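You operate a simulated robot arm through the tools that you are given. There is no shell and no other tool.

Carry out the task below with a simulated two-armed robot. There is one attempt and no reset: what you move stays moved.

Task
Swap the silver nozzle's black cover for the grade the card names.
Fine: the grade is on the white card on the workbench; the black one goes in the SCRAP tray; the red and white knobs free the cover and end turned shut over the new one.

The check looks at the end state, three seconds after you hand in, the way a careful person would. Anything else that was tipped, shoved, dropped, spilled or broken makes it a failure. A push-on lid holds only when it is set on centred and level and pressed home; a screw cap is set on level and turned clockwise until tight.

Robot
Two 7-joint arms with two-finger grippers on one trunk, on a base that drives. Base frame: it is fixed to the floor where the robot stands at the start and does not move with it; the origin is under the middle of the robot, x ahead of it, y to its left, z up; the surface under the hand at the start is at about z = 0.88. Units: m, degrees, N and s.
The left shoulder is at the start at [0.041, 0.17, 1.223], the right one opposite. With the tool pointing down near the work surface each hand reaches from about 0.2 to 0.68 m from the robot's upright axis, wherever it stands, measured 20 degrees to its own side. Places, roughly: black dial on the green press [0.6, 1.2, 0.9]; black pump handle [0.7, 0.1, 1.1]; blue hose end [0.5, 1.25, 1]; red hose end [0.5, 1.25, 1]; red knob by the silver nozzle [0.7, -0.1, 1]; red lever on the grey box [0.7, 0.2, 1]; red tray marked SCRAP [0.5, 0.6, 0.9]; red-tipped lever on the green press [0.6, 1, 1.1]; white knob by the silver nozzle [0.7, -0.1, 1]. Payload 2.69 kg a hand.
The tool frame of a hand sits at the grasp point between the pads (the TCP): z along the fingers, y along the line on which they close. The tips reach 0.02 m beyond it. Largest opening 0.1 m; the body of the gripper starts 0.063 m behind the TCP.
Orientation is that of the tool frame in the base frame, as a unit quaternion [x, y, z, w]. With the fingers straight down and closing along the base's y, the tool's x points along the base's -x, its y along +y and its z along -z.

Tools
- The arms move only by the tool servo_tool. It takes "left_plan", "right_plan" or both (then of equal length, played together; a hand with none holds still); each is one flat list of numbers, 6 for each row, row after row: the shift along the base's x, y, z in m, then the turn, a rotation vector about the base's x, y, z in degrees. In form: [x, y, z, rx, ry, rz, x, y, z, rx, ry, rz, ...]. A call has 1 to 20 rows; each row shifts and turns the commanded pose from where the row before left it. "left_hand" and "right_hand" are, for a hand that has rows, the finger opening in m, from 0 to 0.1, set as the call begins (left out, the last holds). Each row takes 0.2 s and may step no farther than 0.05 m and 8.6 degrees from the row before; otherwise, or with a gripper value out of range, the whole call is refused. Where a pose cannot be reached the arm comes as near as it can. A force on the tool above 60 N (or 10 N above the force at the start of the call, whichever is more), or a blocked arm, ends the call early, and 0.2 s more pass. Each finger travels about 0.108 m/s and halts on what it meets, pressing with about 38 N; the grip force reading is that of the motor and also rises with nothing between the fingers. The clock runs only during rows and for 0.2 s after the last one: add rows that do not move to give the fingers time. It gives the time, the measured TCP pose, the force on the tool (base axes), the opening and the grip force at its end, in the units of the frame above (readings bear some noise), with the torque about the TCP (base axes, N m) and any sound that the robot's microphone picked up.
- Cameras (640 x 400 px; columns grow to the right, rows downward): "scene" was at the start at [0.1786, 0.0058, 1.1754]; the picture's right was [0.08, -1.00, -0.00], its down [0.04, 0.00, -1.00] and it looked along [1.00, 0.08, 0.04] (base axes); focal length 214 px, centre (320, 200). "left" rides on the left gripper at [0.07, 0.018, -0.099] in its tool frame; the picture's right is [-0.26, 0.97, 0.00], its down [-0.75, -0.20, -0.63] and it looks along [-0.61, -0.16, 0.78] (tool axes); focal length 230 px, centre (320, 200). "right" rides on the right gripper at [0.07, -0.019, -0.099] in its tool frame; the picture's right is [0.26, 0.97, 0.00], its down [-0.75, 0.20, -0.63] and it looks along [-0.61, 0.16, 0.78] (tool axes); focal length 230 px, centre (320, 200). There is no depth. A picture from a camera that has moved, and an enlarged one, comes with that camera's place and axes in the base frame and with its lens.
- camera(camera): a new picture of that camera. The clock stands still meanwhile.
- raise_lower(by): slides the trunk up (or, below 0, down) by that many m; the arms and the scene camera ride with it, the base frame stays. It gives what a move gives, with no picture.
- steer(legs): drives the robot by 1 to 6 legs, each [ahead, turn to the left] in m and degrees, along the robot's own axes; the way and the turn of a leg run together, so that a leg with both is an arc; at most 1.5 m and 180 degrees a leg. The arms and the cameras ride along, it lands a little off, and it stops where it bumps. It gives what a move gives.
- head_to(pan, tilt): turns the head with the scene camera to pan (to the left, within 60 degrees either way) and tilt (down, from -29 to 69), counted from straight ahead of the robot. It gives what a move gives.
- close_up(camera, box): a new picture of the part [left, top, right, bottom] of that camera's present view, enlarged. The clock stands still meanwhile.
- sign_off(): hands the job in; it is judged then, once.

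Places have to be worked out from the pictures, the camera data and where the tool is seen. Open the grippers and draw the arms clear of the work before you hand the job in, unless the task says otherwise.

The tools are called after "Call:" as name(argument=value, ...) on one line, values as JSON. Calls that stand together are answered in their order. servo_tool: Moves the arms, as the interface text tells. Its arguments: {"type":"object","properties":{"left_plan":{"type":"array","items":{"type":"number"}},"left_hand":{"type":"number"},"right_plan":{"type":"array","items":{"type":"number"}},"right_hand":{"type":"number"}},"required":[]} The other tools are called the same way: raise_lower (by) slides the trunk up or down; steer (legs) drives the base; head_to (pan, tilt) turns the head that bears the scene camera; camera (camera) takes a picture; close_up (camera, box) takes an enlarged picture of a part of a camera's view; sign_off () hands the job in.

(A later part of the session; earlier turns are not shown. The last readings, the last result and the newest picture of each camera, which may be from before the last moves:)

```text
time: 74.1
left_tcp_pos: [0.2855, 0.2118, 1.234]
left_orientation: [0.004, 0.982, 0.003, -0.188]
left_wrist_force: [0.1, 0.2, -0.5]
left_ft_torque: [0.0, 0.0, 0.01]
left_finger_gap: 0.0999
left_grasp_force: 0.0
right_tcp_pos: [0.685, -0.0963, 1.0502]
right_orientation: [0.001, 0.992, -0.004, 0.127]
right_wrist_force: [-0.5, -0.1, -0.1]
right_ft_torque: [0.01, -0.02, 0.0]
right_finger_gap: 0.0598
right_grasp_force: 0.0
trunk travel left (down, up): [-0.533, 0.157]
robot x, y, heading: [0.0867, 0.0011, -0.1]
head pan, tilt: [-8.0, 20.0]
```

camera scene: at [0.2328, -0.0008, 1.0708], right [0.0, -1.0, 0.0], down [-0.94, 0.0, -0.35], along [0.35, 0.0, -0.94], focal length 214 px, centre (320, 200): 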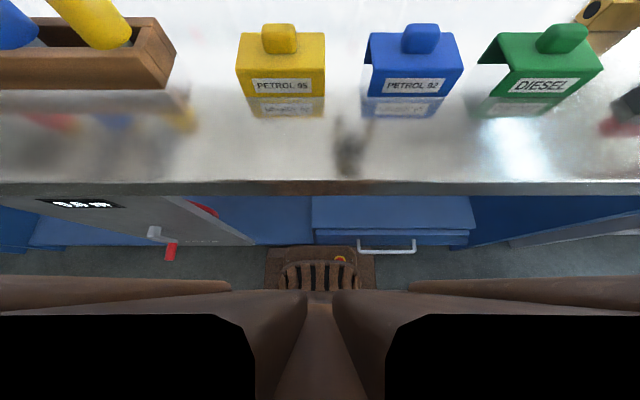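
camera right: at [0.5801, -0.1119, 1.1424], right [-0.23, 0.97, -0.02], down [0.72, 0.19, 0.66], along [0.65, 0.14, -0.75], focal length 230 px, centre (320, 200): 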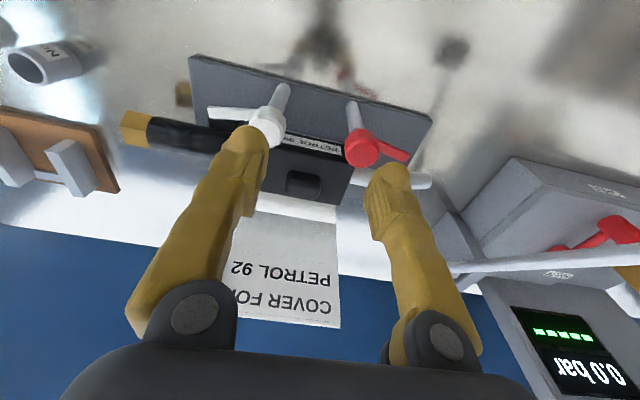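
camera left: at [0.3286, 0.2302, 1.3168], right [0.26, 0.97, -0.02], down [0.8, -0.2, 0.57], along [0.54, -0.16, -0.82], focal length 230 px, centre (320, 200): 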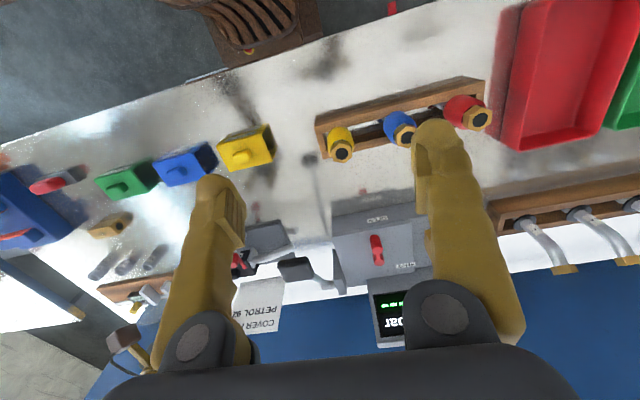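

Works. Continue to x ≈ 0.72.

Call:
servo_tool(right_plan=[0.004, 0, -0.001, 0, 0, 0, 0.004, 0, -0.001, 0, 0, 0, 0.004, 0, -0.001, 0, 0, 0, 0.004, -0.001, -0.001, 0, 0, 0, 0.004, -0.001, -0.001, 0, 0, 0, 0.004, 0, -0.001, 0, 0, 0, 0.004, 0, -0.001, 0, 0, 0, 0.004, 0, -0.001, 0, 0, 0, 0.004, 0, -0.001, 0, 0, 0, 0, 0, 0, 0, 0, 0])

Call:
camera(camera="right")

Call:
close_up(camera="right", box=[230, 90, 430, 215])

Call:
close_up(camera="scene", box=[250, 130, 410, 240])

```text
time: 75.8
left_tcp_pos: [0.2574, 0.2123, 1.2262]
left_orientation: [0.004, 0.977, 0.004, -0.212]
left_wrist_force: [-0.3, 0.2, -1.2]
left_ft_torque: [-0.03, -0.05, 0.02]
left_finger_gap: 0.1
left_grasp_force: 0.0
right_tcp_pos: [0.6951, -0.098, 1.0563]
right_orientation: [0.0, 0.991, -0.005, 0.137]
right_wrist_force: [-0.5, 0.4, -0.6]
right_ft_torque: [-0.01, -0.07, 0.01]
right_finger_gap: 0.0601
right_grasp_force: 0.0
trunk travel left (down, up): [-0.533, 0.157]
robot x, y, heading: [0.0889, 0.0009, -0.0]
head pan, tilt: [-8.0, 20.0]
stopped in row 8 (right hand): the arm was blocked; the commanded pose is now the measured one
```

```text
taken
camera right: at [0.602, -0.1161, 1.1346], right [-0.25, 0.97, -0.08], down [0.55, 0.21, 0.81], along [0.8, 0.15, -0.58], focal length 230 px, centre (320, 200)
```

right: 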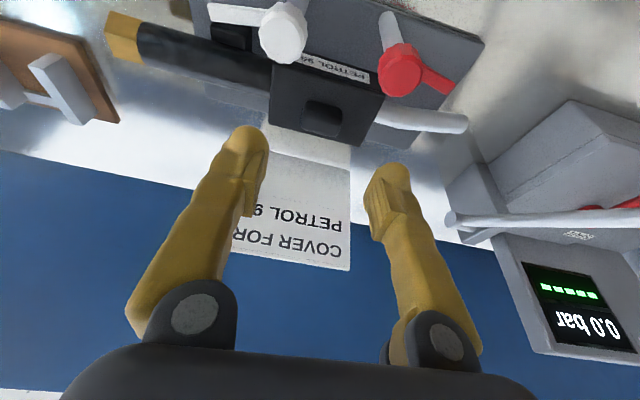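

```text
3.20 times, centred on (330, 152) of right
camera zoom: at [0.602, -0.1161, 1.1346], right [-0.25, 0.97, -0.08], down [0.55, 0.21, 0.81], along [0.8, 0.15, -0.58], focal length 736 px, centre (288, 352)
```

zoom: 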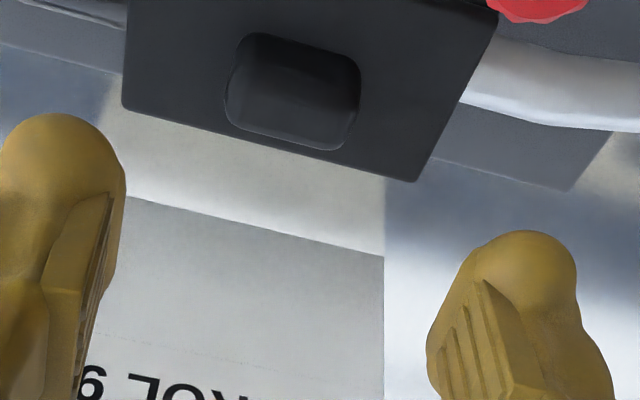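

```text
3.64 times, centred on (330, 185) of scene
camera zoom: at [0.2693, -0.013, 1.2207], right [-0.14, -0.99, 0.0], down [-0.35, 0.05, -0.93], along [0.93, -0.13, -0.36], focal length 780 px, centre (284, 254)
```

zoom: 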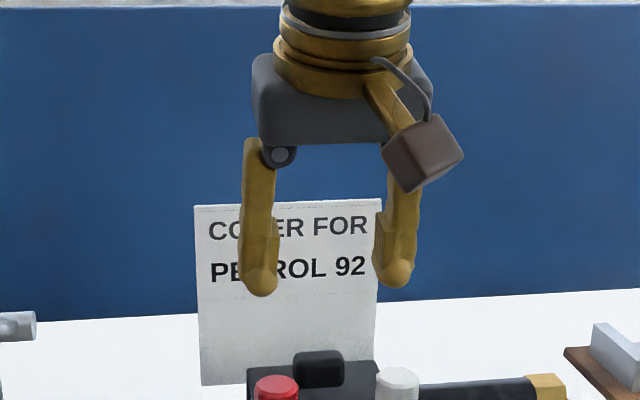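

The stall point shifts with tilt, so it is a true reach limit — worse because the target lies inward of the right shoulder. I'll retract the arm, back up slightly and turn left ~12° so the nozzle sits about 20° to the right hand's side. First retract.

Call:
servo_tool(right_plan=[0, 0, 0, 0, 0, 0, 0, 0, 0, 0, 0, 0, -0.004, 0, 0.004, 0, 0, 0, -0.008, -0.002, 0.006, 0, 0, 0, -0.01, -0.003, 0.006, 0, 0, 0, -0.01, -0.003, 0.006, 0, 0, 0, -0.01, -0.003, 0.006, 0, 0, 0, -0.01, -0.003, 0.006, 0, 0, 0, -0.01, -0.003, 0.006, 0, 0, 0, -0.01, -0.003, 0.006, 0, 0, 0, -0.01, -0.003, 0.006, 0, 0, 0, -0.01, -0.003, 0.006, 0, 0, 0, -0.01, -0.003, 0.006, 0, 0, 0, -0.01, -0.003, 0.006, 0, 0, 0, -0.01, -0.003, 0.006, 0, 0, 0, -0.01, -0.003, 0.006, 0, 0, 0, -0.01, -0.003, 0.006, 0, 0, 0, -0.005, 0, 0, 0, 0, 0, 0, 0, 0, 0, 0, 0])

```text
time: 79.8
left_tcp_pos: [0.2612, 0.2108, 1.2282]
left_orientation: [0.004, 0.978, 0.005, -0.211]
left_wrist_force: [0.2, 0.6, -0.2]
left_ft_torque: [-0.05, 0.01, -0.01]
left_finger_gap: 0.1
left_grasp_force: 0.0
right_tcp_pos: [0.5506, -0.1414, 1.1419]
right_orientation: [0.001, 0.991, -0.004, 0.135]
right_wrist_force: [0.1, 0.0, 1.1]
right_ft_torque: [0.03, -0.04, 0.02]
right_finger_gap: 0.06
right_grasp_force: 0.1
trunk travel left (down, up): [-0.533, 0.157]
robot x, y, heading: [0.0874, -0.0026, 0.2]
head pan, tilt: [-8.0, 20.0]
```

Retracted. I'll also bring the left arm back to a level, tidy pose before driving.

Call:
servo_tool(left_plan=[0.005, 0.002, 0.003, 0, -2, 0, 0.005, 0.002, 0.003, 0, -2, 0, 0.005, 0.002, 0.003, 0, -2, 0, 0.005, 0.002, 0.003, 0, -2, 0, 0.005, 0.002, 0.003, 0, -2, 0, 0.005, 0.002, 0.003, 0, -2, 0, 0.005, 0.002, 0.003, 0, -2, 0, 0.005, 0.002, 0.003, 0, -2, 0, 0.005, 0.002, 0.003, 0, -2, 0, 0.005, 0.002, 0.003, 0, -2, 0, 0.005, 0.002, 0.003, 0, -2, 0, 0.005, 0.002, 0.003, 0, -2, 0, 0, 0, 0, 0, 0, 0, 0, 0, 0, 0, 0, 0])

Call:
steer(legs=[[-0.03, 0]])

```text
time: 82.8
left_tcp_pos: [0.3266, 0.2362, 1.2687]
left_orientation: [0.003, 1.0, 0.006, 0.022]
left_wrist_force: [-0.7, 0.3, -0.1]
left_ft_torque: [0.01, 0.0, -0.02]
left_finger_gap: 0.1003
left_grasp_force: 0.0
right_tcp_pos: [0.551, -0.141, 1.1424]
right_orientation: [0.001, 0.991, -0.005, 0.135]
right_wrist_force: [0.2, -0.9, 0.3]
right_ft_torque: [0.03, 0.02, -0.01]
right_finger_gap: 0.0599
right_grasp_force: 0.1
trunk travel left (down, up): [-0.533, 0.157]
robot x, y, heading: [0.0848, 0.005, -0.2]
head pan, tilt: [-8.0, 20.0]
```

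```text
time: 83.6
left_tcp_pos: [0.307, 0.2358, 1.2694]
left_orientation: [0.001, 1.0, 0.006, 0.025]
left_wrist_force: [-0.4, 0.1, 0.7]
left_ft_torque: [-0.05, 0.01, 0.01]
left_finger_gap: 0.0998
left_grasp_force: 0.0
right_tcp_pos: [0.5298, -0.141, 1.1386]
right_orientation: [0.0, 0.991, -0.004, 0.13]
right_wrist_force: [0.6, 0.3, -0.9]
right_ft_torque: [-0.02, 0.01, 0.02]
right_finger_gap: 0.0599
right_grasp_force: 0.1
trunk travel left (down, up): [-0.533, 0.157]
robot x, y, heading: [0.0575, 0.0003, -0.2]
head pan, tilt: [-8.0, 20.0]
```

Base at x ≈ 0.058. Turn left 12°; the right hand swings only to about (0.55, -0.03) at z 1.14, clear of the pump handle.

Call:
steer(legs=[[0, 12]])

```text
time: 84.8
left_tcp_pos: [0.2282, 0.2785, 1.2736]
left_orientation: [-0.104, 0.994, 0.01, 0.031]
left_wrist_force: [-0.7, 0.2, 1.9]
left_ft_torque: [-0.02, -0.04, 0.0]
left_finger_gap: 0.1001
left_grasp_force: 0.0
right_tcp_pos: [0.5284, -0.0423, 1.1443]
right_orientation: [-0.106, 0.985, 0.009, 0.136]
right_wrist_force: [0.1, -0.6, -1.1]
right_ft_torque: [-0.04, 0.01, 0.0]
right_finger_gap: 0.06
right_grasp_force: 0.1
trunk travel left (down, up): [-0.533, 0.157]
robot x, y, heading: [0.0522, -0.0009, 10.9]
head pan, tilt: [-8.0, 20.0]
```

Turned to ~11°. Now bring the right hand back to base-aligned yaw and toward the nozzle slowly.

Call:
servo_tool(right_plan=[0, 0, 0, 0, 0, 0, 0.01, -0.0047, -0.007, 0, 0, -1, 0.01, -0.0047, -0.007, 0, 0, -1, 0.01, -0.0047, -0.007, 0, 0, -1, 0.01, -0.0047, -0.007, 0, 0, -1, 0.01, -0.0047, -0.007, 0, 0, -1, 0.01, -0.0047, -0.007, 0, 0, -1, 0.01, -0.0047, -0.007, 0, 0, -1, 0.01, -0.0047, -0.007, 0, 0, -1, 0.01, -0.0047, -0.007, 0, 0, -1, 0.01, -0.0047, -0.007, 0, 0, -1, 0.01, -0.0047, -0.007, 0, 0, -1, 0.01, -0.0047, -0.007, 0, 0, -1, 0, 0, 0, 0, 0, 0, 0, 0, 0, 0, 0, 0])

```text
time: 88.0
left_tcp_pos: [0.2145, 0.2756, 1.2711]
left_orientation: [-0.113, 0.994, 0.001, 0.015]
left_wrist_force: [-0.4, -1.2, -0.1]
left_ft_torque: [0.01, -0.01, 0.02]
left_finger_gap: 0.1
left_grasp_force: 0.1
right_tcp_pos: [0.6325, -0.1028, 1.0674]
right_orientation: [-0.001, 0.99, -0.005, 0.144]
right_wrist_force: [-0.6, -0.2, 0.8]
right_ft_torque: [0.02, 0.02, 0.03]
right_finger_gap: 0.06
right_grasp_force: 0.0
trunk travel left (down, up): [-0.533, 0.157]
robot x, y, heading: [0.0508, -0.0034, 10.8]
head pan, tilt: [-8.0, 20.0]
```

Good. Advance toward the cover knob in 5 mm rows.

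Call:
servo_tool(right_plan=[0.005, 0, -0.001, 0, 0, 0, 0.005, 0, -0.001, 0, 0, 0, 0.005, 0, -0.001, 0, 0, 0, 0.005, 0, -0.001, 0, 0, 0, 0.005, 0, -0.001, 0, 0, 0, 0.005, 0, -0.001, 0, 0, 0, 0.005, 0, -0.001, 0, 0, 0, 0.005, 0.001, -0.001, 0, 0, 0, 0.005, 0.001, -0.001, 0, 0, 0, 0.005, 0.001, -0.001, 0, 0, 0, 0.005, 0.001, -0.001, 0, 0, 0, 0.005, 0, -0.001, 0, 0, 0, 0.005, 0, -0.001, 0, 0, 0, 0.005, 0, -0.001, 0, 0, 0, 0, 0, 0, 0, 0, 0])

```text
time: 91.2
left_tcp_pos: [0.2154, 0.2752, 1.2709]
left_orientation: [-0.112, 0.994, 0.001, 0.015]
left_wrist_force: [0.1, 1.0, 0.0]
left_ft_torque: [0.0, 0.0, 0.01]
left_finger_gap: 0.0999
left_grasp_force: 0.0
right_tcp_pos: [0.7021, -0.0984, 1.0539]
right_orientation: [-0.001, 0.989, -0.005, 0.145]
right_wrist_force: [-1.1, -0.6, 0.2]
right_ft_torque: [-0.01, 0.0, -0.02]
right_finger_gap: 0.06
right_grasp_force: 0.0
trunk travel left (down, up): [-0.533, 0.157]
robot x, y, heading: [0.0492, -0.0021, 10.6]
head pan, tilt: [-8.0, 20.0]
```

Call:
servo_tool(right_plan=[0.005, 0, -0.003, 0, 0, 0, 0.005, 0, -0.003, 0, 0, 0, 0.005, 0, -0.003, 0, 0, 0, 0.004, 0, -0.003, 0, 0, 0, 0, 0, -0.003, 0, 0, 0, 0, 0, 0, 0, 0, 0])

Call:
camera(camera="right")

Call:
close_up(camera="right", box=[220, 50, 420, 200])

Call:
camera(camera="scene")

```text
time: 92.4
left_tcp_pos: [0.202, 0.2713, 1.2754]
left_orientation: [-0.127, 0.992, -0.016, 0.0]
left_wrist_force: [-1.0, -0.7, -0.2]
left_ft_torque: [-0.05, -0.05, -0.01]
left_finger_gap: 0.1
left_grasp_force: 0.1
right_tcp_pos: [0.7049, -0.0998, 1.051]
right_orientation: [0.0, 0.988, -0.004, 0.152]
right_wrist_force: [-0.7, 1.3, -0.2]
right_ft_torque: [-0.04, -0.04, -0.01]
right_finger_gap: 0.0601
right_grasp_force: 0.0
trunk travel left (down, up): [-0.533, 0.157]
robot x, y, heading: [0.0487, -0.0032, 10.7]
head pan, tilt: [-8.0, 20.0]
stopped in row 5 (right hand): the arm was blocked; the commanded pose is now the measured one
```

```text
taken
camera right: at [0.6091, -0.1187, 1.1256], right [-0.25, 0.97, -0.09], down [0.52, 0.21, 0.83], along [0.82, 0.16, -0.56], focal length 230 px, centre (320, 200)
```

right: 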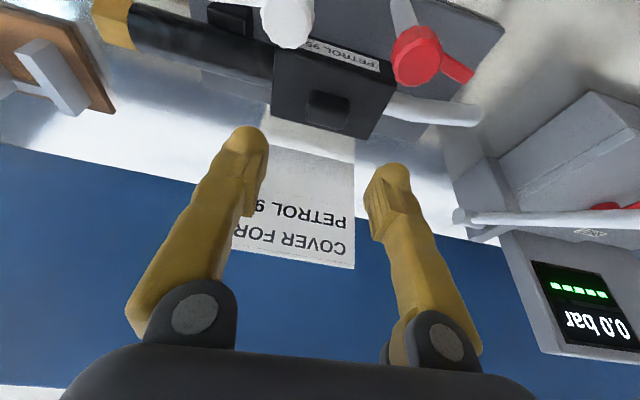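

```text
2.67 times, centred on (320, 125) of right
camera zoom: at [0.6091, -0.1187, 1.1256], right [-0.25, 0.97, -0.09], down [0.52, 0.21, 0.83], along [0.82, 0.16, -0.56], focal length 614 px, centre (320, 400)
```

zoom: 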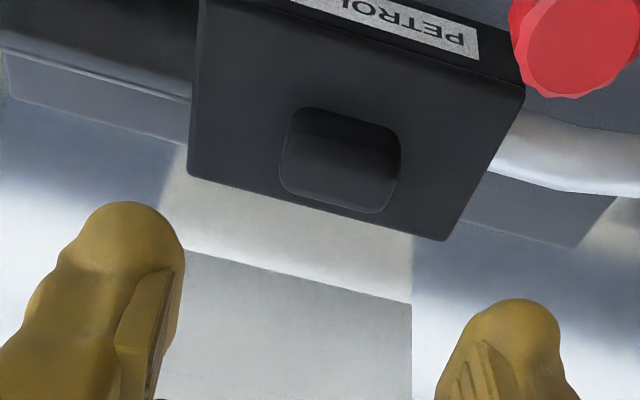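

```text
taken
camera scene: at [0.232, 0.0191, 1.2206], right [0.05, -1.0, 0.0], down [-0.36, -0.02, -0.93], along [0.93, 0.04, -0.36], focal length 214 px, centre (320, 200)
```

scene: 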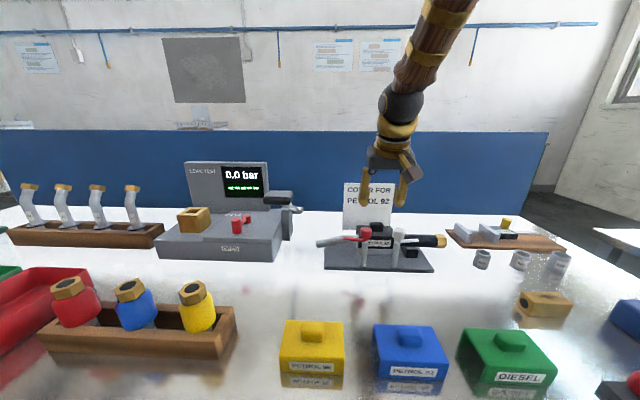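

The limit tracks the shoulder height: working lower relative to the shoulder reaches less. So I'll retract, then lower the trunk ~15 cm (hand kept clear), and approach again.

Call:
servo_tool(right_plan=[0, 0, 0, 0, 0, 0, 0, 0, 0, 0, 0, 0, -0.005, 0, 0.005, 0, 0, 0, -0.01, 0, 0.01, 0, 0.2, 0, -0.01, 0, 0.01, 0, 0.2, 0, -0.01, 0, 0.01, 0, 0.2, 0, -0.01, 0, 0.01, 0, 0.2, 0, -0.01, 0, 0.01, 0, 0.2, 0, -0.01, 0, 0.01, 0, 0.2, 0, -0.01, 0, 0.01, 0, 0.2, 0, -0.01, 0, 0.01, 0, 0.2, 0, -0.01, 0, 0.01, 0, 0.2, 0, -0.01, 0, 0.01, 0, 0.2, 0, -0.01, 0, 0.01, 0, 0.2, 0, -0.01, 0, 0.01, 0, 0, 0, -0.01, 0, 0.01, 0, 0, 0, -0.01, 0, 0.01, 0, 0, 0, -0.01, 0, 0.01, 0, 0, 0, 0, 0, 0, 0, 0, 0])

```text
time: 96.4
left_tcp_pos: [0.2059, 0.2712, 1.2747]
left_orientation: [-0.127, 0.992, -0.014, 0.001]
left_wrist_force: [-0.5, -1.0, -0.2]
left_ft_torque: [-0.01, 0.0, 0.0]
left_finger_gap: 0.0999
left_grasp_force: 0.0
right_tcp_pos: [0.5519, -0.1019, 1.2034]
right_orientation: [-0.001, 0.991, -0.003, 0.132]
right_wrist_force: [0.0, -0.1, 0.8]
right_ft_torque: [0.0, 0.0, 0.02]
right_finger_gap: 0.0599
right_grasp_force: 0.0
trunk travel left (down, up): [-0.533, 0.157]
robot x, y, heading: [0.0561, -0.0017, 10.7]
head pan, tilt: [-8.0, 20.0]
```

Call:
raise_lower(by=-0.13)

```text
time: 98.0
left_tcp_pos: [0.2042, 0.2705, 1.1445]
left_orientation: [-0.126, 0.992, -0.013, 0.003]
left_wrist_force: [0.6, -1.1, -0.3]
left_ft_torque: [0.0, -0.02, 0.02]
left_finger_gap: 0.1001
left_grasp_force: 0.0
right_tcp_pos: [0.5516, -0.1014, 1.0748]
right_orientation: [-0.002, 0.991, -0.003, 0.133]
right_wrist_force: [0.3, -0.1, 0.0]
right_ft_torque: [0.03, 0.04, -0.01]
right_finger_gap: 0.0602
right_grasp_force: 0.1
trunk travel left (down, up): [-0.403, 0.287]
robot x, y, heading: [0.0536, 0.0011, 10.4]
head pan, tilt: [-8.0, 20.0]
```

Now advance again at z ≈ 1.05.

Call:
servo_tool(right_plan=[0.008, 0, -0.0015, 0, 0, 0, 0.008, 0, -0.0015, 0, 0, 0, 0.008, 0, -0.0015, 0, 0, 0, 0.008, 0, -0.0015, 0, 0, 0, 0.008, 0, -0.0015, 0, 0, 0, 0.008, 0, -0.0015, 0, 0, 0, 0.008, 0, -0.0015, 0, 0, 0, 0.008, 0, -0.0015, 0, 0, 0, 0.008, 0, -0.0015, 0, 0, 0, 0.008, 0, -0.0015, 0, 0, 0, 0.008, 0, -0.0015, 0, 0, 0, 0.008, 0.001, -0.0015, 0, 0, 0, 0.008, 0.001, -0.0015, 0, 0, 0, 0.008, 0.001, -0.0015, 0, 0, 0, 0.006, 0, -0.0015, 0, 0, 0, 0.006, 0, -0.0015, 0, 0, 0, 0.006, 0, -0.0015, 0, 0, 0, 0.006, 0, -0.0015, 0, 0, 0, 0, 0, 0, 0, 0, 0, 0, 0, 0, 0, 0, 0])

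```text
time: 102.2
left_tcp_pos: [0.2043, 0.2711, 1.144]
left_orientation: [-0.125, 0.992, -0.013, 0.003]
left_wrist_force: [-0.3, -0.5, 0.4]
left_ft_torque: [0.01, -0.01, 0.0]
left_finger_gap: 0.0998
left_grasp_force: 0.2
right_tcp_pos: [0.687, -0.0989, 1.0478]
right_orientation: [-0.001, 0.991, -0.004, 0.132]
right_wrist_force: [0.0, 0.7, 0.3]
right_ft_torque: [0.01, 0.02, -0.01]
right_finger_gap: 0.06
right_grasp_force: 0.0
trunk travel left (down, up): [-0.403, 0.287]
robot x, y, heading: [0.0513, -0.0013, 11.1]
head pan, tilt: [-8.0, 20.0]
```

Call:
servo_tool(right_plan=[0.004, 0, -0.0015, 0, 0, 0, 0.004, 0, -0.0015, 0, 0, 0, 0.004, 0, -0.0015, 0, 0, 0, 0.004, 0, -0.0015, 0, 0, 0, 0.004, 0, -0.0015, 0, 0, 0, 0.004, 0, -0.0015, 0, 0, 0, 0.004, 0, -0.0015, 0, 0, 0, 0.004, 0, -0.0015, 0, 0, 0, 0, 0, 0, 0, 0, 0])

Call:
camera(camera="right")

Call:
camera(camera="scene")

```text
time: 104.2
left_tcp_pos: [0.2035, 0.2708, 1.1442]
left_orientation: [-0.126, 0.992, -0.014, 0.003]
left_wrist_force: [-0.5, -0.3, 0.1]
left_ft_torque: [-0.01, 0.01, 0.02]
left_finger_gap: 0.1001
left_grasp_force: 0.1
right_tcp_pos: [0.7202, -0.0964, 1.0346]
right_orientation: [-0.001, 0.991, -0.004, 0.131]
right_wrist_force: [-0.5, -0.3, 0.0]
right_ft_torque: [0.02, 0.03, 0.0]
right_finger_gap: 0.0603
right_grasp_force: 0.0
trunk travel left (down, up): [-0.403, 0.287]
robot x, y, heading: [0.0515, -0.0026, 10.4]
head pan, tilt: [-8.0, 20.0]
```

```text
taken
camera right: at [0.6271, -0.1164, 1.1133], right [-0.25, 0.97, -0.08], down [0.56, 0.21, 0.8], along [0.79, 0.16, -0.59], focal length 230 px, centre (320, 200)
```

right: 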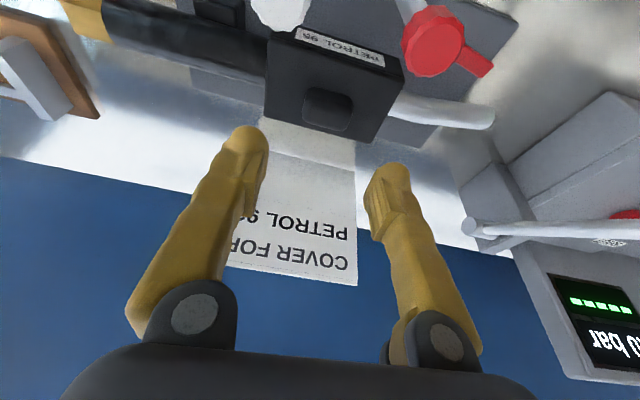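

```text
taken
camera scene: at [0.2317, 0.0183, 1.0903], right [0.05, -1.0, 0.0], down [-0.36, -0.02, -0.93], along [0.93, 0.04, -0.36], focal length 214 px, centre (320, 200)
```

scene: 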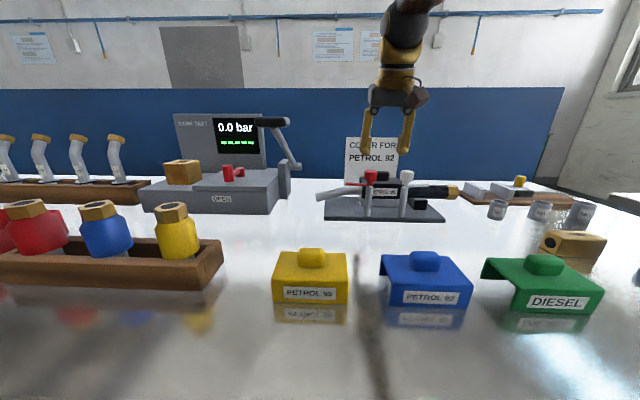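

Reached with no stall. Verify the cover knob's position relative to the fingers.

Call:
close_up(camera="right", box=[230, 20, 430, 170])

Call:
close_up(camera="scene", box=[300, 90, 460, 230])

```text
2.67 times, centred on (330, 95) of right
camera zoom: at [0.6271, -0.1164, 1.1133], right [-0.25, 0.97, -0.08], down [0.56, 0.21, 0.8], along [0.79, 0.16, -0.59], focal length 614 px, centre (293, 480)
```

zoom: 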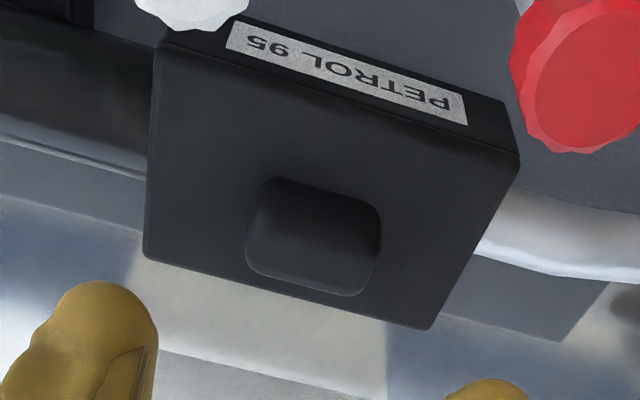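

```text
2.86 times, centred on (380, 160) of scene
camera zoom: at [0.2317, 0.0183, 1.0903], right [0.05, -1.0, 0.0], down [-0.36, -0.02, -0.93], along [0.93, 0.04, -0.36], focal length 613 px, centre (149, 314)
```

zoom: 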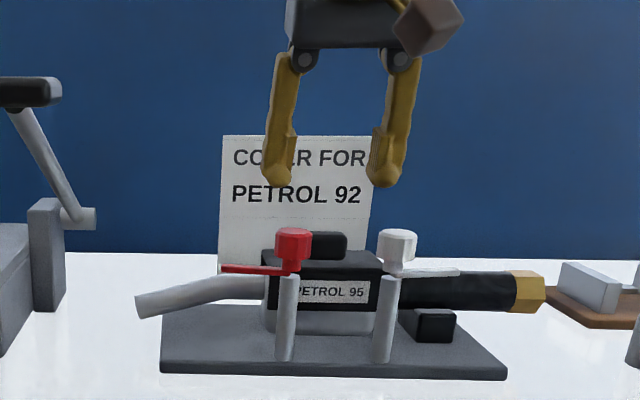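

Cover spans x 0.690–0.746, y -0.145…-0.053; knob centre ≈ (0.719, -0.099), cover top z ≈ 0.954. Descend over the knob to TCP z ≈ 0.98.

Call:
servo_tool(right_plan=[-0.001, -0.001, -0.007, 0, 0, 0, -0.001, -0.001, -0.007, 0, 0, 0, 0, 0, -0.007, 0, 0, 0, 0, 0, -0.007, 0, 0, 0, 0, 0, -0.007, 0, 0, 0, 0, 0, -0.007, 0, 0, 0, 0, 0, -0.006, 0, 0, 0, 0, 0, -0.005, 0, 0, 0, 0, 0, 0, 0, 0, 0], right_hand=0.055)

Call:
camera(camera="right")

Call:
close_up(camera="scene", box=[310, 130, 450, 230])

```text
time: 106.2
left_tcp_pos: [0.2032, 0.2711, 1.1446]
left_orientation: [-0.125, 0.992, -0.013, 0.002]
left_wrist_force: [0.1, -0.3, 0.0]
left_ft_torque: [0.0, -0.01, -0.01]
left_finger_gap: 0.1
left_grasp_force: 0.1
right_tcp_pos: [0.7163, -0.1004, 0.9827]
right_orientation: [-0.001, 0.991, -0.004, 0.132]
right_wrist_force: [-0.2, 0.2, 0.3]
right_ft_torque: [0.0, 0.0, -0.01]
right_finger_gap: 0.0548
right_grasp_force: 0.1
trunk travel left (down, up): [-0.403, 0.287]
robot x, y, heading: [0.0505, -0.0022, 10.4]
head pan, tilt: [-8.0, 20.0]
```

```text
taken
camera right: at [0.6242, -0.1189, 1.0604], right [-0.25, 0.97, -0.08], down [0.56, 0.21, 0.8], along [0.79, 0.16, -0.59], focal length 230 px, centre (320, 200)
```

right: 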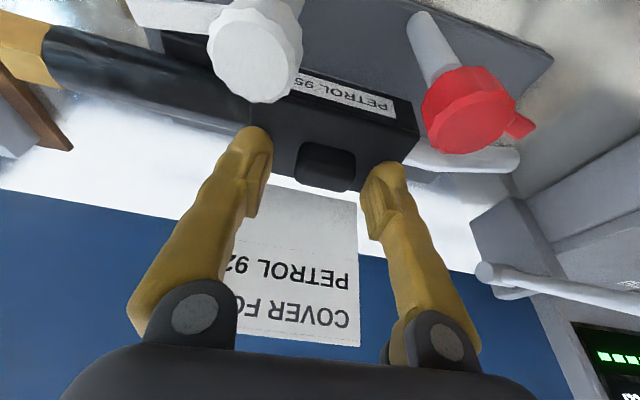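

```text
4.00 times, centred on (380, 180) of scene
camera zoom: at [0.2318, 0.0183, 1.0903], right [0.05, -1.0, 0.0], down [-0.36, -0.02, -0.93], along [0.93, 0.04, -0.36], focal length 858 px, centre (80, 280)
```

zoom: 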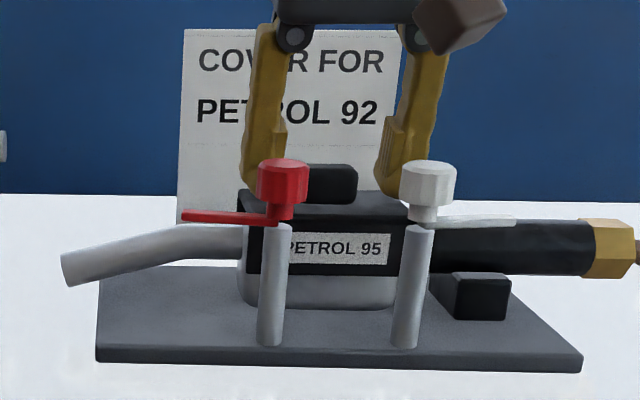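

Fingers straddle the knob. Drop 3 mm more and close.

Call:
servo_tool(right_plan=[0, 0.0005, -0.003, 0, 0, 0, 0, 0, 0, 0, 0, 0])

Call:
servo_tool(right_plan=[0, 0, 0, 0, 0, 0, 0, 0, 0, 0, 0, 0, 0, 0, 0, 0, 0, 0, 0, 0, 0, 0, 0, 0], right_hand=0.015)

```text
time: 106.8
left_tcp_pos: [0.2039, 0.2714, 1.1439]
left_orientation: [-0.125, 0.992, -0.014, 0.003]
left_wrist_force: [0.5, -0.1, 0.0]
left_ft_torque: [-0.02, 0.0, -0.03]
left_finger_gap: 0.1002
left_grasp_force: 0.1
right_tcp_pos: [0.7173, -0.1, 0.9793]
right_orientation: [-0.001, 0.991, -0.003, 0.133]
right_wrist_force: [0.6, 0.0, 0.6]
right_ft_torque: [-0.01, 0.0, 0.03]
right_finger_gap: 0.0551
right_grasp_force: 0.1
trunk travel left (down, up): [-0.403, 0.287]
robot x, y, heading: [0.052, -0.0029, 10.9]
head pan, tilt: [-8.0, 20.0]
```

```text
time: 107.8
left_tcp_pos: [0.2048, 0.2706, 1.1443]
left_orientation: [-0.125, 0.992, -0.014, 0.002]
left_wrist_force: [-0.1, 0.5, -0.5]
left_ft_torque: [0.03, -0.01, 0.02]
left_finger_gap: 0.1
left_grasp_force: 0.1
right_tcp_pos: [0.7161, -0.1007, 0.9777]
right_orientation: [-0.001, 0.991, -0.004, 0.133]
right_wrist_force: [0.2, -0.3, 1.1]
right_ft_torque: [-0.03, 0.0, -0.01]
right_finger_gap: 0.0325
right_grasp_force: 37.8
trunk travel left (down, up): [-0.403, 0.287]
robot x, y, heading: [0.0502, -0.0046, 10.7]
head pan, tilt: [-8.0, 20.0]
```

Knob held (gap 32.5 mm). Lift straight up slowly, watching force.

Call:
servo_tool(right_plan=[0, 0, 0.003, 0, 0, 0, 0, 0, 0.003, 0, 0, 0, 0, 0, 0.003, 0, 0, 0, 0, 0, 0.004, 0, 0, 0, 0, 0, 0.004, 0, 0, 0, 0, 0, 0.004, 0, 0, 0, 0, 0, 0.004, 0, 0, 0, 0, 0, 0, 0, 0, 0])

Call:
close_up(camera="scene", box=[310, 130, 450, 230])

```text
time: 109.6
left_tcp_pos: [0.2029, 0.2724, 1.1445]
left_orientation: [-0.125, 0.992, -0.013, 0.003]
left_wrist_force: [-0.8, 0.0, -0.1]
left_ft_torque: [0.0, 0.0, 0.01]
left_finger_gap: 0.1
left_grasp_force: 0.0
right_tcp_pos: [0.7184, -0.1009, 1.0035]
right_orientation: [-0.001, 0.991, -0.004, 0.132]
right_wrist_force: [-0.2, -0.2, -0.8]
right_ft_torque: [-0.03, -0.01, -0.01]
right_finger_gap: 0.0302
right_grasp_force: 37.7
trunk travel left (down, up): [-0.403, 0.287]
robot x, y, heading: [0.053, -0.0006, 10.7]
head pan, tilt: [-8.0, 20.0]
```

```text
4.00 times, centred on (380, 180) of scene
camera zoom: at [0.2319, 0.0183, 1.0902], right [0.05, -1.0, 0.0], down [-0.36, -0.02, -0.93], along [0.93, 0.04, -0.36], focal length 858 px, centre (80, 280)
```

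zoom: 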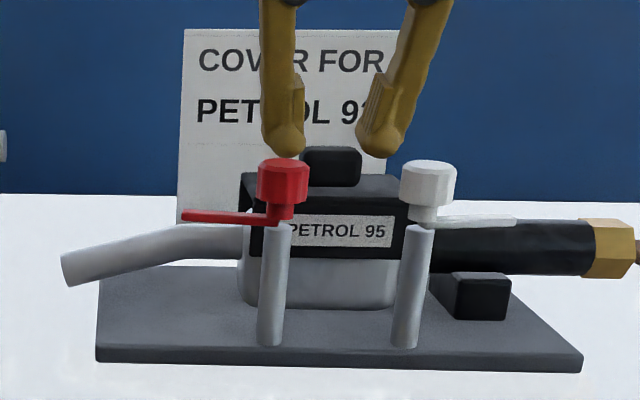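

The pads slid up the rounded knob; the cover rose only partly. Let me look closely.

Call:
close_up(camera="right", box=[200, 20, 440, 200])

Call:
close_up(camera="scene", box=[345, 140, 425, 200])

```text
2.22 times, centred on (320, 110) of right
camera zoom: at [0.6251, -0.118, 1.0833], right [-0.25, 0.97, -0.08], down [0.56, 0.21, 0.8], along [0.79, 0.16, -0.59], focal length 511 px, centre (320, 400)
```

zoom: 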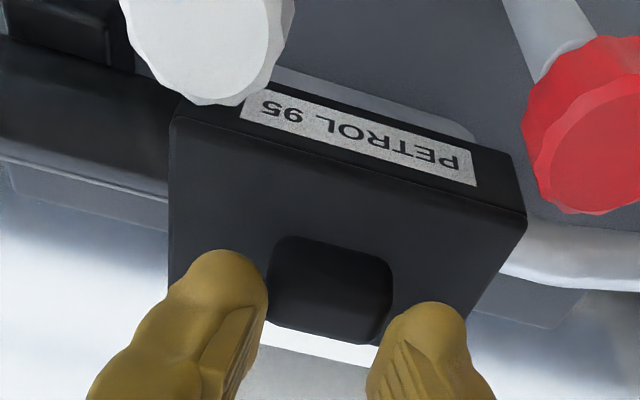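

```text
6.67 times, centred on (385, 170) of scene
camera zoom: at [0.2319, 0.0183, 1.0902], right [0.05, -1.0, 0.0], down [-0.36, -0.02, -0.93], along [0.93, 0.04, -0.36], focal length 1430 px, centre (-113, 400)
```

zoom: 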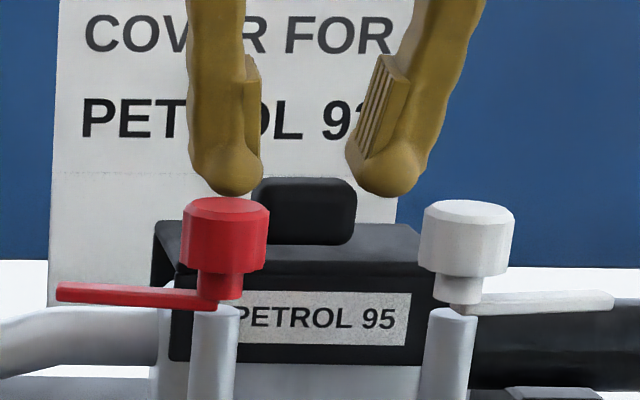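

The cover is raised ~8 mm and barely held. I'll open a little and see how it sits.

Call:
servo_tool(right_plan=[0, 0, 0, 0, 0, 0, 0, 0, 0, 0, 0, 0, 0, 0, 0, 0, 0, 0], right_hand=0.05)

Call:
close_up(camera="right", box=[200, 20, 440, 200])

Call:
close_up(camera="scene", box=[325, 140, 435, 220])

```text
time: 110.4
left_tcp_pos: [0.2044, 0.2719, 1.1438]
left_orientation: [-0.125, 0.992, -0.014, 0.002]
left_wrist_force: [-0.9, -0.6, 0.7]
left_ft_torque: [-0.01, -0.02, 0.01]
left_finger_gap: 0.1004
left_grasp_force: 0.2
right_tcp_pos: [0.7185, -0.0997, 1.0043]
right_orientation: [-0.001, 0.991, -0.005, 0.133]
right_wrist_force: [0.5, 0.3, 0.2]
right_ft_torque: [0.0, -0.01, 0.01]
right_finger_gap: 0.05
right_grasp_force: 0.1
trunk travel left (down, up): [-0.403, 0.287]
robot x, y, heading: [0.0512, -0.0044, 10.5]
head pan, tilt: [-8.0, 20.0]
```

```text
2.22 times, centred on (320, 110) of right
camera zoom: at [0.625, -0.118, 1.0833], right [-0.25, 0.97, -0.08], down [0.56, 0.21, 0.8], along [0.79, 0.16, -0.59], focal length 511 px, centre (320, 400)
```

zoom: 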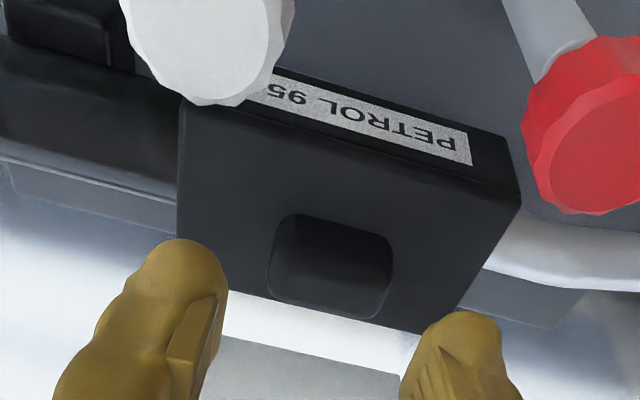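

```text
5.00 times, centred on (380, 180) of scene
camera zoom: at [0.2318, 0.0183, 1.0902], right [0.05, -1.0, 0.0], down [-0.36, -0.02, -0.93], along [0.93, 0.04, -0.36], focal length 1072 px, centre (20, 300)
```

zoom: 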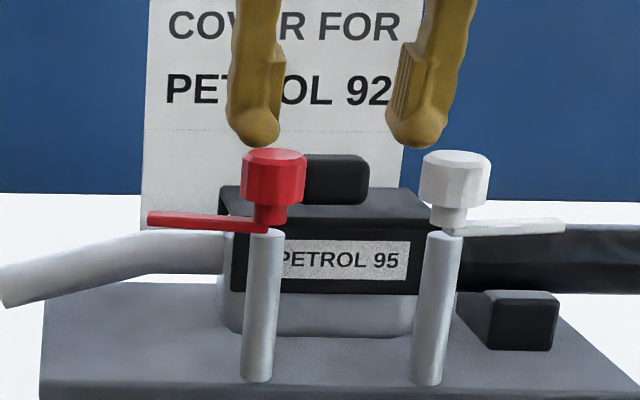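

The cover settled back in place. The grip was too shallow on a rounded knob, partly due to the tilt. I'll try reducing the tilt while staying above, in slow steps.

Call:
servo_tool(right_plan=[0, 0, 0.003, 0, 0, 0, 0, 0, 0.003, 0, 1, 0, 0, 0, 0, 0, 1, 0, 0, 0, 0, 0, 1, 0, 0, 0, 0, 0, 1, 0, 0, 0, 0, 0, 1, 0, 0, 0, 0, 0, 1, 0, 0, 0, 0, 0, 1, 0, 0, 0, 0, 0, 0, 0], right_hand=0.05)

```text
time: 111.9
left_tcp_pos: [0.193, 0.2669, 1.1488]
left_orientation: [-0.139, 0.99, -0.029, -0.01]
left_wrist_force: [-1.2, -0.1, 0.4]
left_ft_torque: [0.0, -0.08, 0.0]
left_finger_gap: 0.1001
left_grasp_force: 0.0
right_tcp_pos: [0.7016, -0.1017, 1.0234]
right_orientation: [-0.001, 0.996, -0.003, 0.094]
right_wrist_force: [-1.5, -0.4, 0.2]
right_ft_torque: [0.03, -0.05, 0.01]
right_finger_gap: 0.0499
right_grasp_force: 0.1
trunk travel left (down, up): [-0.403, 0.287]
robot x, y, heading: [0.0501, -0.0032, 10.7]
head pan, tilt: [-8.0, 20.0]
stopped in row 7 (right hand): the arm was blocked; the commanded pose is now the measured one
```

Still at the reach edge. A better stance is turning the base further left (~38°), which brings the right shoulder well forward. Retract the hand high first.

Call:
servo_tool(right_plan=[0, 0, 0, 0, 0, 0, 0, 0, 0.005, 0, 0, 0, 0, 0, 0.008, 0, 0, 0, -0.005, 0, 0.01, 0, 0, 0, -0.012, 0, 0.01, 0, 0, 0, -0.012, 0, 0.01, 0, 0, 0, -0.012, 0, 0.01, 0, 0, 0, -0.012, 0, 0.01, 0, 0, 0, -0.012, 0, 0.01, 0, 0, 0, -0.012, -0.002, 0.01, 0, 0, 0, -0.012, -0.002, 0.01, 0, 0, 0, -0.012, -0.002, 0.01, 0, 0, 0, -0.012, -0.002, 0.01, 0, 0, 0, -0.012, -0.002, 0.01, 0, 0, 0, -0.012, -0.002, 0.01, 0, 0, 0, -0.012, -0.002, 0.01, 0, 0, 0, -0.012, -0.002, 0.01, 0, 0, 0, -0.012, 0, 0.005, 0, 0, 0, -0.012, 0, 0, 0, 0, 0, 0, 0, 0, 0, 0, 0])

Call:
camera(camera="scene")

```text
time: 116.1
left_tcp_pos: [0.1952, 0.2686, 1.1489]
left_orientation: [-0.139, 0.99, -0.029, -0.01]
left_wrist_force: [0.3, 0.0, -1.3]
left_ft_torque: [0.0, 0.0, 0.03]
left_finger_gap: 0.1002
left_grasp_force: 0.1
right_tcp_pos: [0.5191, -0.118, 1.1795]
right_orientation: [-0.001, 0.996, -0.003, 0.092]
right_wrist_force: [0.0, -0.3, -0.7]
right_ft_torque: [-0.01, 0.01, -0.03]
right_finger_gap: 0.0499
right_grasp_force: 0.0
trunk travel left (down, up): [-0.403, 0.287]
robot x, y, heading: [0.0499, -0.0013, 10.6]
head pan, tilt: [-8.0, 20.0]
```

```text
taken
camera scene: at [0.232, 0.0183, 1.0902], right [0.05, -1.0, 0.0], down [-0.36, -0.02, -0.93], along [0.93, 0.04, -0.36], focal length 214 px, centre (320, 200)
```

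scene: 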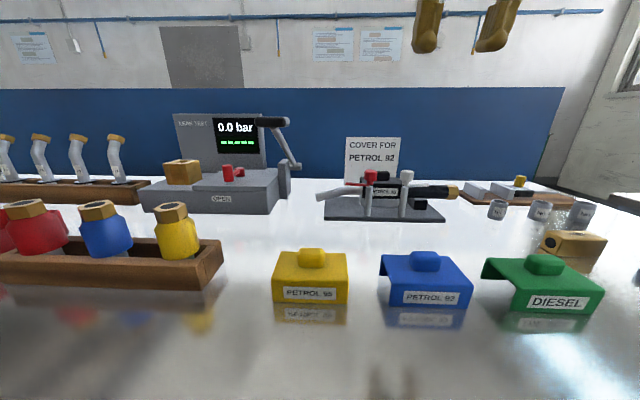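

Now back a little and turn left 27°.

Call:
steer(legs=[[-0.015, 0], [0, 27]])

Call:
head_to(pan=-45, tilt=20)

Call:
camera(camera="scene")

```text
time: 118.3
left_tcp_pos: [0.0655, 0.3134, 1.1576]
left_orientation: [-0.341, 0.94, -0.019, -0.022]
left_wrist_force: [-0.7, 0.4, -1.0]
left_ft_torque: [-0.09, 0.02, -0.02]
left_finger_gap: 0.1
left_grasp_force: 0.0
right_tcp_pos: [0.5184, 0.096, 1.1607]
right_orientation: [-0.219, 0.973, 0.01, 0.073]
right_wrist_force: [-0.4, 0.5, -1.0]
right_ft_torque: [-0.03, 0.01, 0.0]
right_finger_gap: 0.0501
right_grasp_force: 0.1
trunk travel left (down, up): [-0.403, 0.287]
robot x, y, heading: [0.0102, -0.0103, 30.9]
head pan, tilt: [-8.0, 20.0]
stopped in leg 2: the robot was blocked; the commanded pose is now the measured one
```

```text
time: 119.3
left_tcp_pos: [0.0582, 0.3061, 1.1603]
left_orientation: [-0.341, 0.94, -0.017, -0.016]
left_wrist_force: [-0.1, 1.2, 0.9]
left_ft_torque: [0.03, 0.04, 0.01]
left_finger_gap: 0.1
left_grasp_force: 0.0
right_tcp_pos: [0.511, 0.0883, 1.1639]
right_orientation: [-0.218, 0.973, 0.012, 0.077]
right_wrist_force: [-0.8, -0.5, 0.2]
right_ft_torque: [0.0, 0.0, 0.04]
right_finger_gap: 0.0501
right_grasp_force: 0.0
trunk travel left (down, up): [-0.403, 0.287]
robot x, y, heading: [0.0172, -0.0121, 30.6]
head pan, tilt: [-45.0, 20.0]
```

```text
taken
camera scene: at [0.1637, -0.0007, 1.0932], right [-0.25, -0.97, 0.0], down [-0.33, 0.08, -0.94], along [0.91, -0.23, -0.34], focal length 214 px, centre (320, 200)
```

scene: 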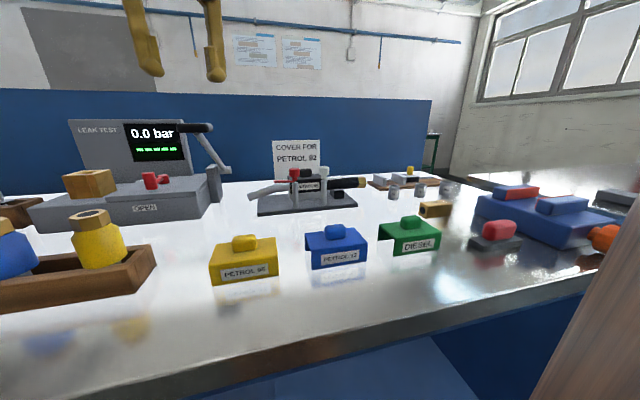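

The base corner met the cabinet and stopped at heading ~31°, position (0.016, -0.012). That still helps a bit; bring the right hand over toward the nozzle, yaw back to base-aligned.

Call:
servo_tool(right_plan=[0, 0, 0, 0, 0, 0, 0.005, -0.0102, -0.003, 0, 0, -1.4, 0.005, -0.0102, -0.003, 0, 0, -1.4, 0.005, -0.0102, -0.003, 0, 0, -1.4, 0.005, -0.0102, -0.003, 0, 0, -1.4, 0.005, -0.0102, -0.003, 0, 0, -1.4, 0.005, -0.0102, -0.003, 0, 0, -1.4, 0.005, -0.0102, -0.003, 0, 0, -1.4, 0.005, -0.0102, -0.003, 0, 0, -1.4, 0.005, -0.0102, -0.003, 0, 0, -1.4, 0.005, -0.0102, -0.003, 0, 0, -1.4, 0.005, -0.0102, -0.003, 0, 0, -1.4, 0.005, -0.0102, -0.003, 0, 0, -1.4, 0.005, -0.0102, -0.003, 0, 0, -1.4, 0.005, -0.0102, -0.003, 0, 0, -1.4, 0.005, -0.0102, -0.003, 0, 0, -1.4, 0.005, -0.0102, -0.003, 0, 0, -1.4, 0.005, -0.0102, -0.003, 0, 0, -1.4, 0.005, -0.0102, -0.003, 0, 0, -1.4, 0, 0, 0, 0, 0, 0])

```text
time: 123.5
left_tcp_pos: [0.0569, 0.3069, 1.1608]
left_orientation: [-0.341, 0.94, -0.016, -0.016]
left_wrist_force: [-0.6, -0.7, 0.2]
left_ft_torque: [-0.03, 0.02, 0.01]
left_finger_gap: 0.1002
left_grasp_force: 0.1
right_tcp_pos: [0.5998, -0.0955, 1.1114]
right_orientation: [-0.002, 0.997, -0.004, 0.08]
right_wrist_force: [-0.3, -0.2, -0.1]
right_ft_torque: [-0.02, 0.01, 0.01]
right_finger_gap: 0.0503
right_grasp_force: 0.0
trunk travel left (down, up): [-0.403, 0.287]
robot x, y, heading: [0.0092, -0.0122, 30.6]
head pan, tilt: [-45.0, 20.0]
```

Call:
servo_tool(right_plan=[0.005, 0, -0.0035, 0, 0, 0, 0.005, 0, -0.0035, 0, 0, 0, 0.005, 0, -0.0035, 0, 0, 0, 0.005, 0, -0.0035, 0, 0, 0, 0.005, 0, -0.0035, 0, 0, 0, 0.005, 0, -0.0035, 0, 0, 0, 0.005, 0, -0.0035, 0, 0, 0, 0.005, 0, -0.0035, 0, 0, 0, 0.005, 0, -0.0035, 0, 0, 0, 0.005, 0, -0.0035, 0, 0, 0, 0.005, 0, -0.0035, 0, 0, 0, 0.005, 0, -0.0035, 0, 0, 0, 0.005, 0, -0.0035, 0, 0, 0, 0.005, -0.001, -0.0035, 0, 0, 0, 0.005, -0.001, -0.0035, 0, 0, 0, 0.005, -0.001, -0.0035, 0, 0, 0, 0.005, 0, -0.0035, 0, 0, 0, 0.005, 0, -0.0035, 0, 0, 0, 0.005, 0, 0, 0, 0, 0, 0, 0, 0, 0, 0, 0])

```text
time: 127.7
left_tcp_pos: [0.0571, 0.3076, 1.1596]
left_orientation: [-0.34, 0.94, -0.016, -0.016]
left_wrist_force: [0.9, -0.6, 0.1]
left_ft_torque: [0.02, -0.01, 0.01]
left_finger_gap: 0.1001
left_grasp_force: 0.0
right_tcp_pos: [0.696, -0.0973, 1.049]
right_orientation: [-0.001, 0.997, -0.005, 0.078]
right_wrist_force: [0.1, 0.7, -0.4]
right_ft_torque: [-0.02, -0.03, 0.01]
right_finger_gap: 0.0499
right_grasp_force: 0.0
trunk travel left (down, up): [-0.403, 0.287]
robot x, y, heading: [0.0146, -0.0107, 30.7]
head pan, tilt: [-45.0, 20.0]
```

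Good at x=0.696 with 9° tilt. Try removing the tilt here.

Call:
servo_tool(right_plan=[0.001, 0, 0, 0, 1, 0, 0.001, 0, 0, 0, 1, 0, 0.001, 0, 0, 0, 1, 0, 0.001, 0, 0, 0, 1, 0, 0.001, 0, 0, 0, 1, 0, 0.001, 0, 0, 0, 1, 0, 0, 0, 0, 0, 1, 0, 0, 0, 0, 0, 1, 0, 0, 0, 0, 0, 1, 0, 0, 0, 0, 0, 0, 0])

```text
time: 129.9
left_tcp_pos: [0.0588, 0.3065, 1.1606]
left_orientation: [-0.341, 0.94, -0.016, -0.016]
left_wrist_force: [0.6, 0.4, -0.2]
left_ft_torque: [0.02, -0.03, -0.03]
left_finger_gap: 0.1002
left_grasp_force: 0.2
right_tcp_pos: [0.7018, -0.0975, 1.0474]
right_orientation: [-0.002, 1.0, -0.003, 0.001]
right_wrist_force: [-0.6, 0.0, 0.1]
right_ft_torque: [0.0, -0.03, -0.01]
right_finger_gap: 0.05
right_grasp_force: 0.1
trunk travel left (down, up): [-0.403, 0.287]
robot x, y, heading: [0.0158, -0.0144, 30.4]
head pan, tilt: [-45.0, 20.0]
```

Level now and still fine. Advance to x ≈ 0.719.

Call:
servo_tool(right_plan=[0.003, 0, -0.001, 0, 0, 0, 0.003, 0, -0.001, 0, 0, 0, 0.003, 0, -0.001, 0, 0, 0, 0.003, 0, -0.001, 0, 0, 0, 0.003, -0.001, -0.001, 0, 0, 0, 0.002, 0, -0.001, 0, 0, 0, 0, 0, 0, 0, 0, 0])

Call:
camera(camera="right")

Call:
close_up(camera="scene", box=[220, 100, 400, 230])

```text
time: 131.5
left_tcp_pos: [0.0579, 0.3071, 1.1601]
left_orientation: [-0.341, 0.94, -0.016, -0.016]
left_wrist_force: [-0.4, -0.2, -0.5]
left_ft_torque: [-0.02, -0.01, -0.02]
left_finger_gap: 0.1003
left_grasp_force: 0.1
right_tcp_pos: [0.7193, -0.0983, 1.0419]
right_orientation: [-0.002, 1.0, -0.003, 0.002]
right_wrist_force: [-0.1, -0.7, 0.5]
right_ft_torque: [0.0, 0.02, 0.01]
right_finger_gap: 0.0503
right_grasp_force: 0.0
trunk travel left (down, up): [-0.403, 0.287]
robot x, y, heading: [0.0145, -0.0072, 30.3]
head pan, tilt: [-45.0, 20.0]
```

```text
taken
camera right: at [0.6499, -0.1173, 1.1425], right [-0.26, 0.97, -0.01], down [0.75, 0.21, 0.63], along [0.61, 0.16, -0.78], focal length 230 px, centre (320, 200)
```

right: 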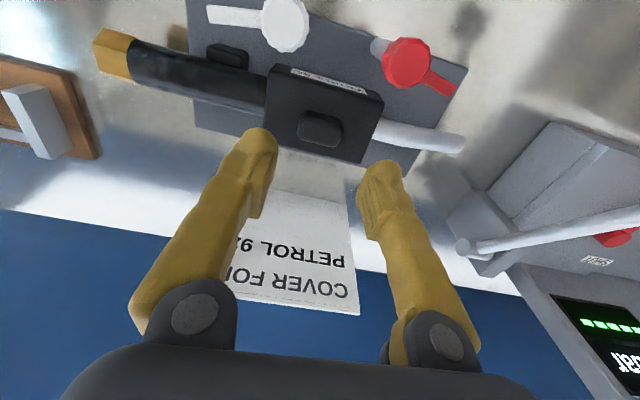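

```text
3.08 times, centred on (310, 165) of scene
camera zoom: at [0.1635, -0.0002, 1.0933], right [-0.25, -0.97, 0.0], down [-0.33, 0.09, -0.94], along [0.91, -0.23, -0.34], focal length 660 px, centre (351, 308)
```

zoom: 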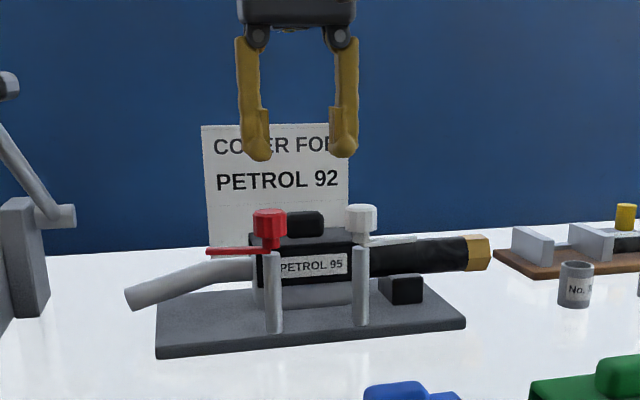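

Level at (0.719, -0.098). Check the cover's exact place again after the slip.

Call:
close_up(camera="right", box=[230, 50, 430, 190])

```text
2.86 times, centred on (330, 120) of right
camera zoom: at [0.6499, -0.1173, 1.1425], right [-0.26, 0.97, -0.01], down [0.75, 0.21, 0.63], along [0.61, 0.16, -0.78], focal length 657 px, centre (291, 429)
```

zoom: 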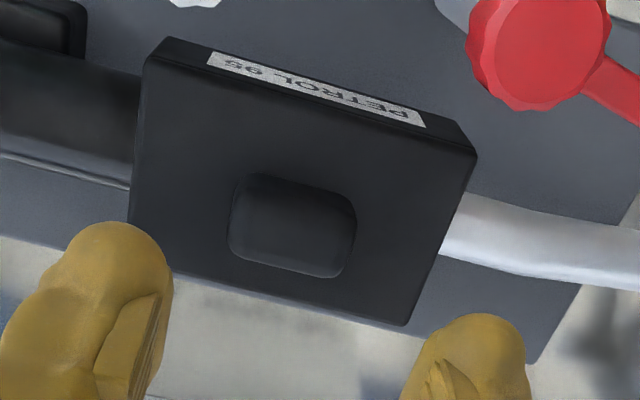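

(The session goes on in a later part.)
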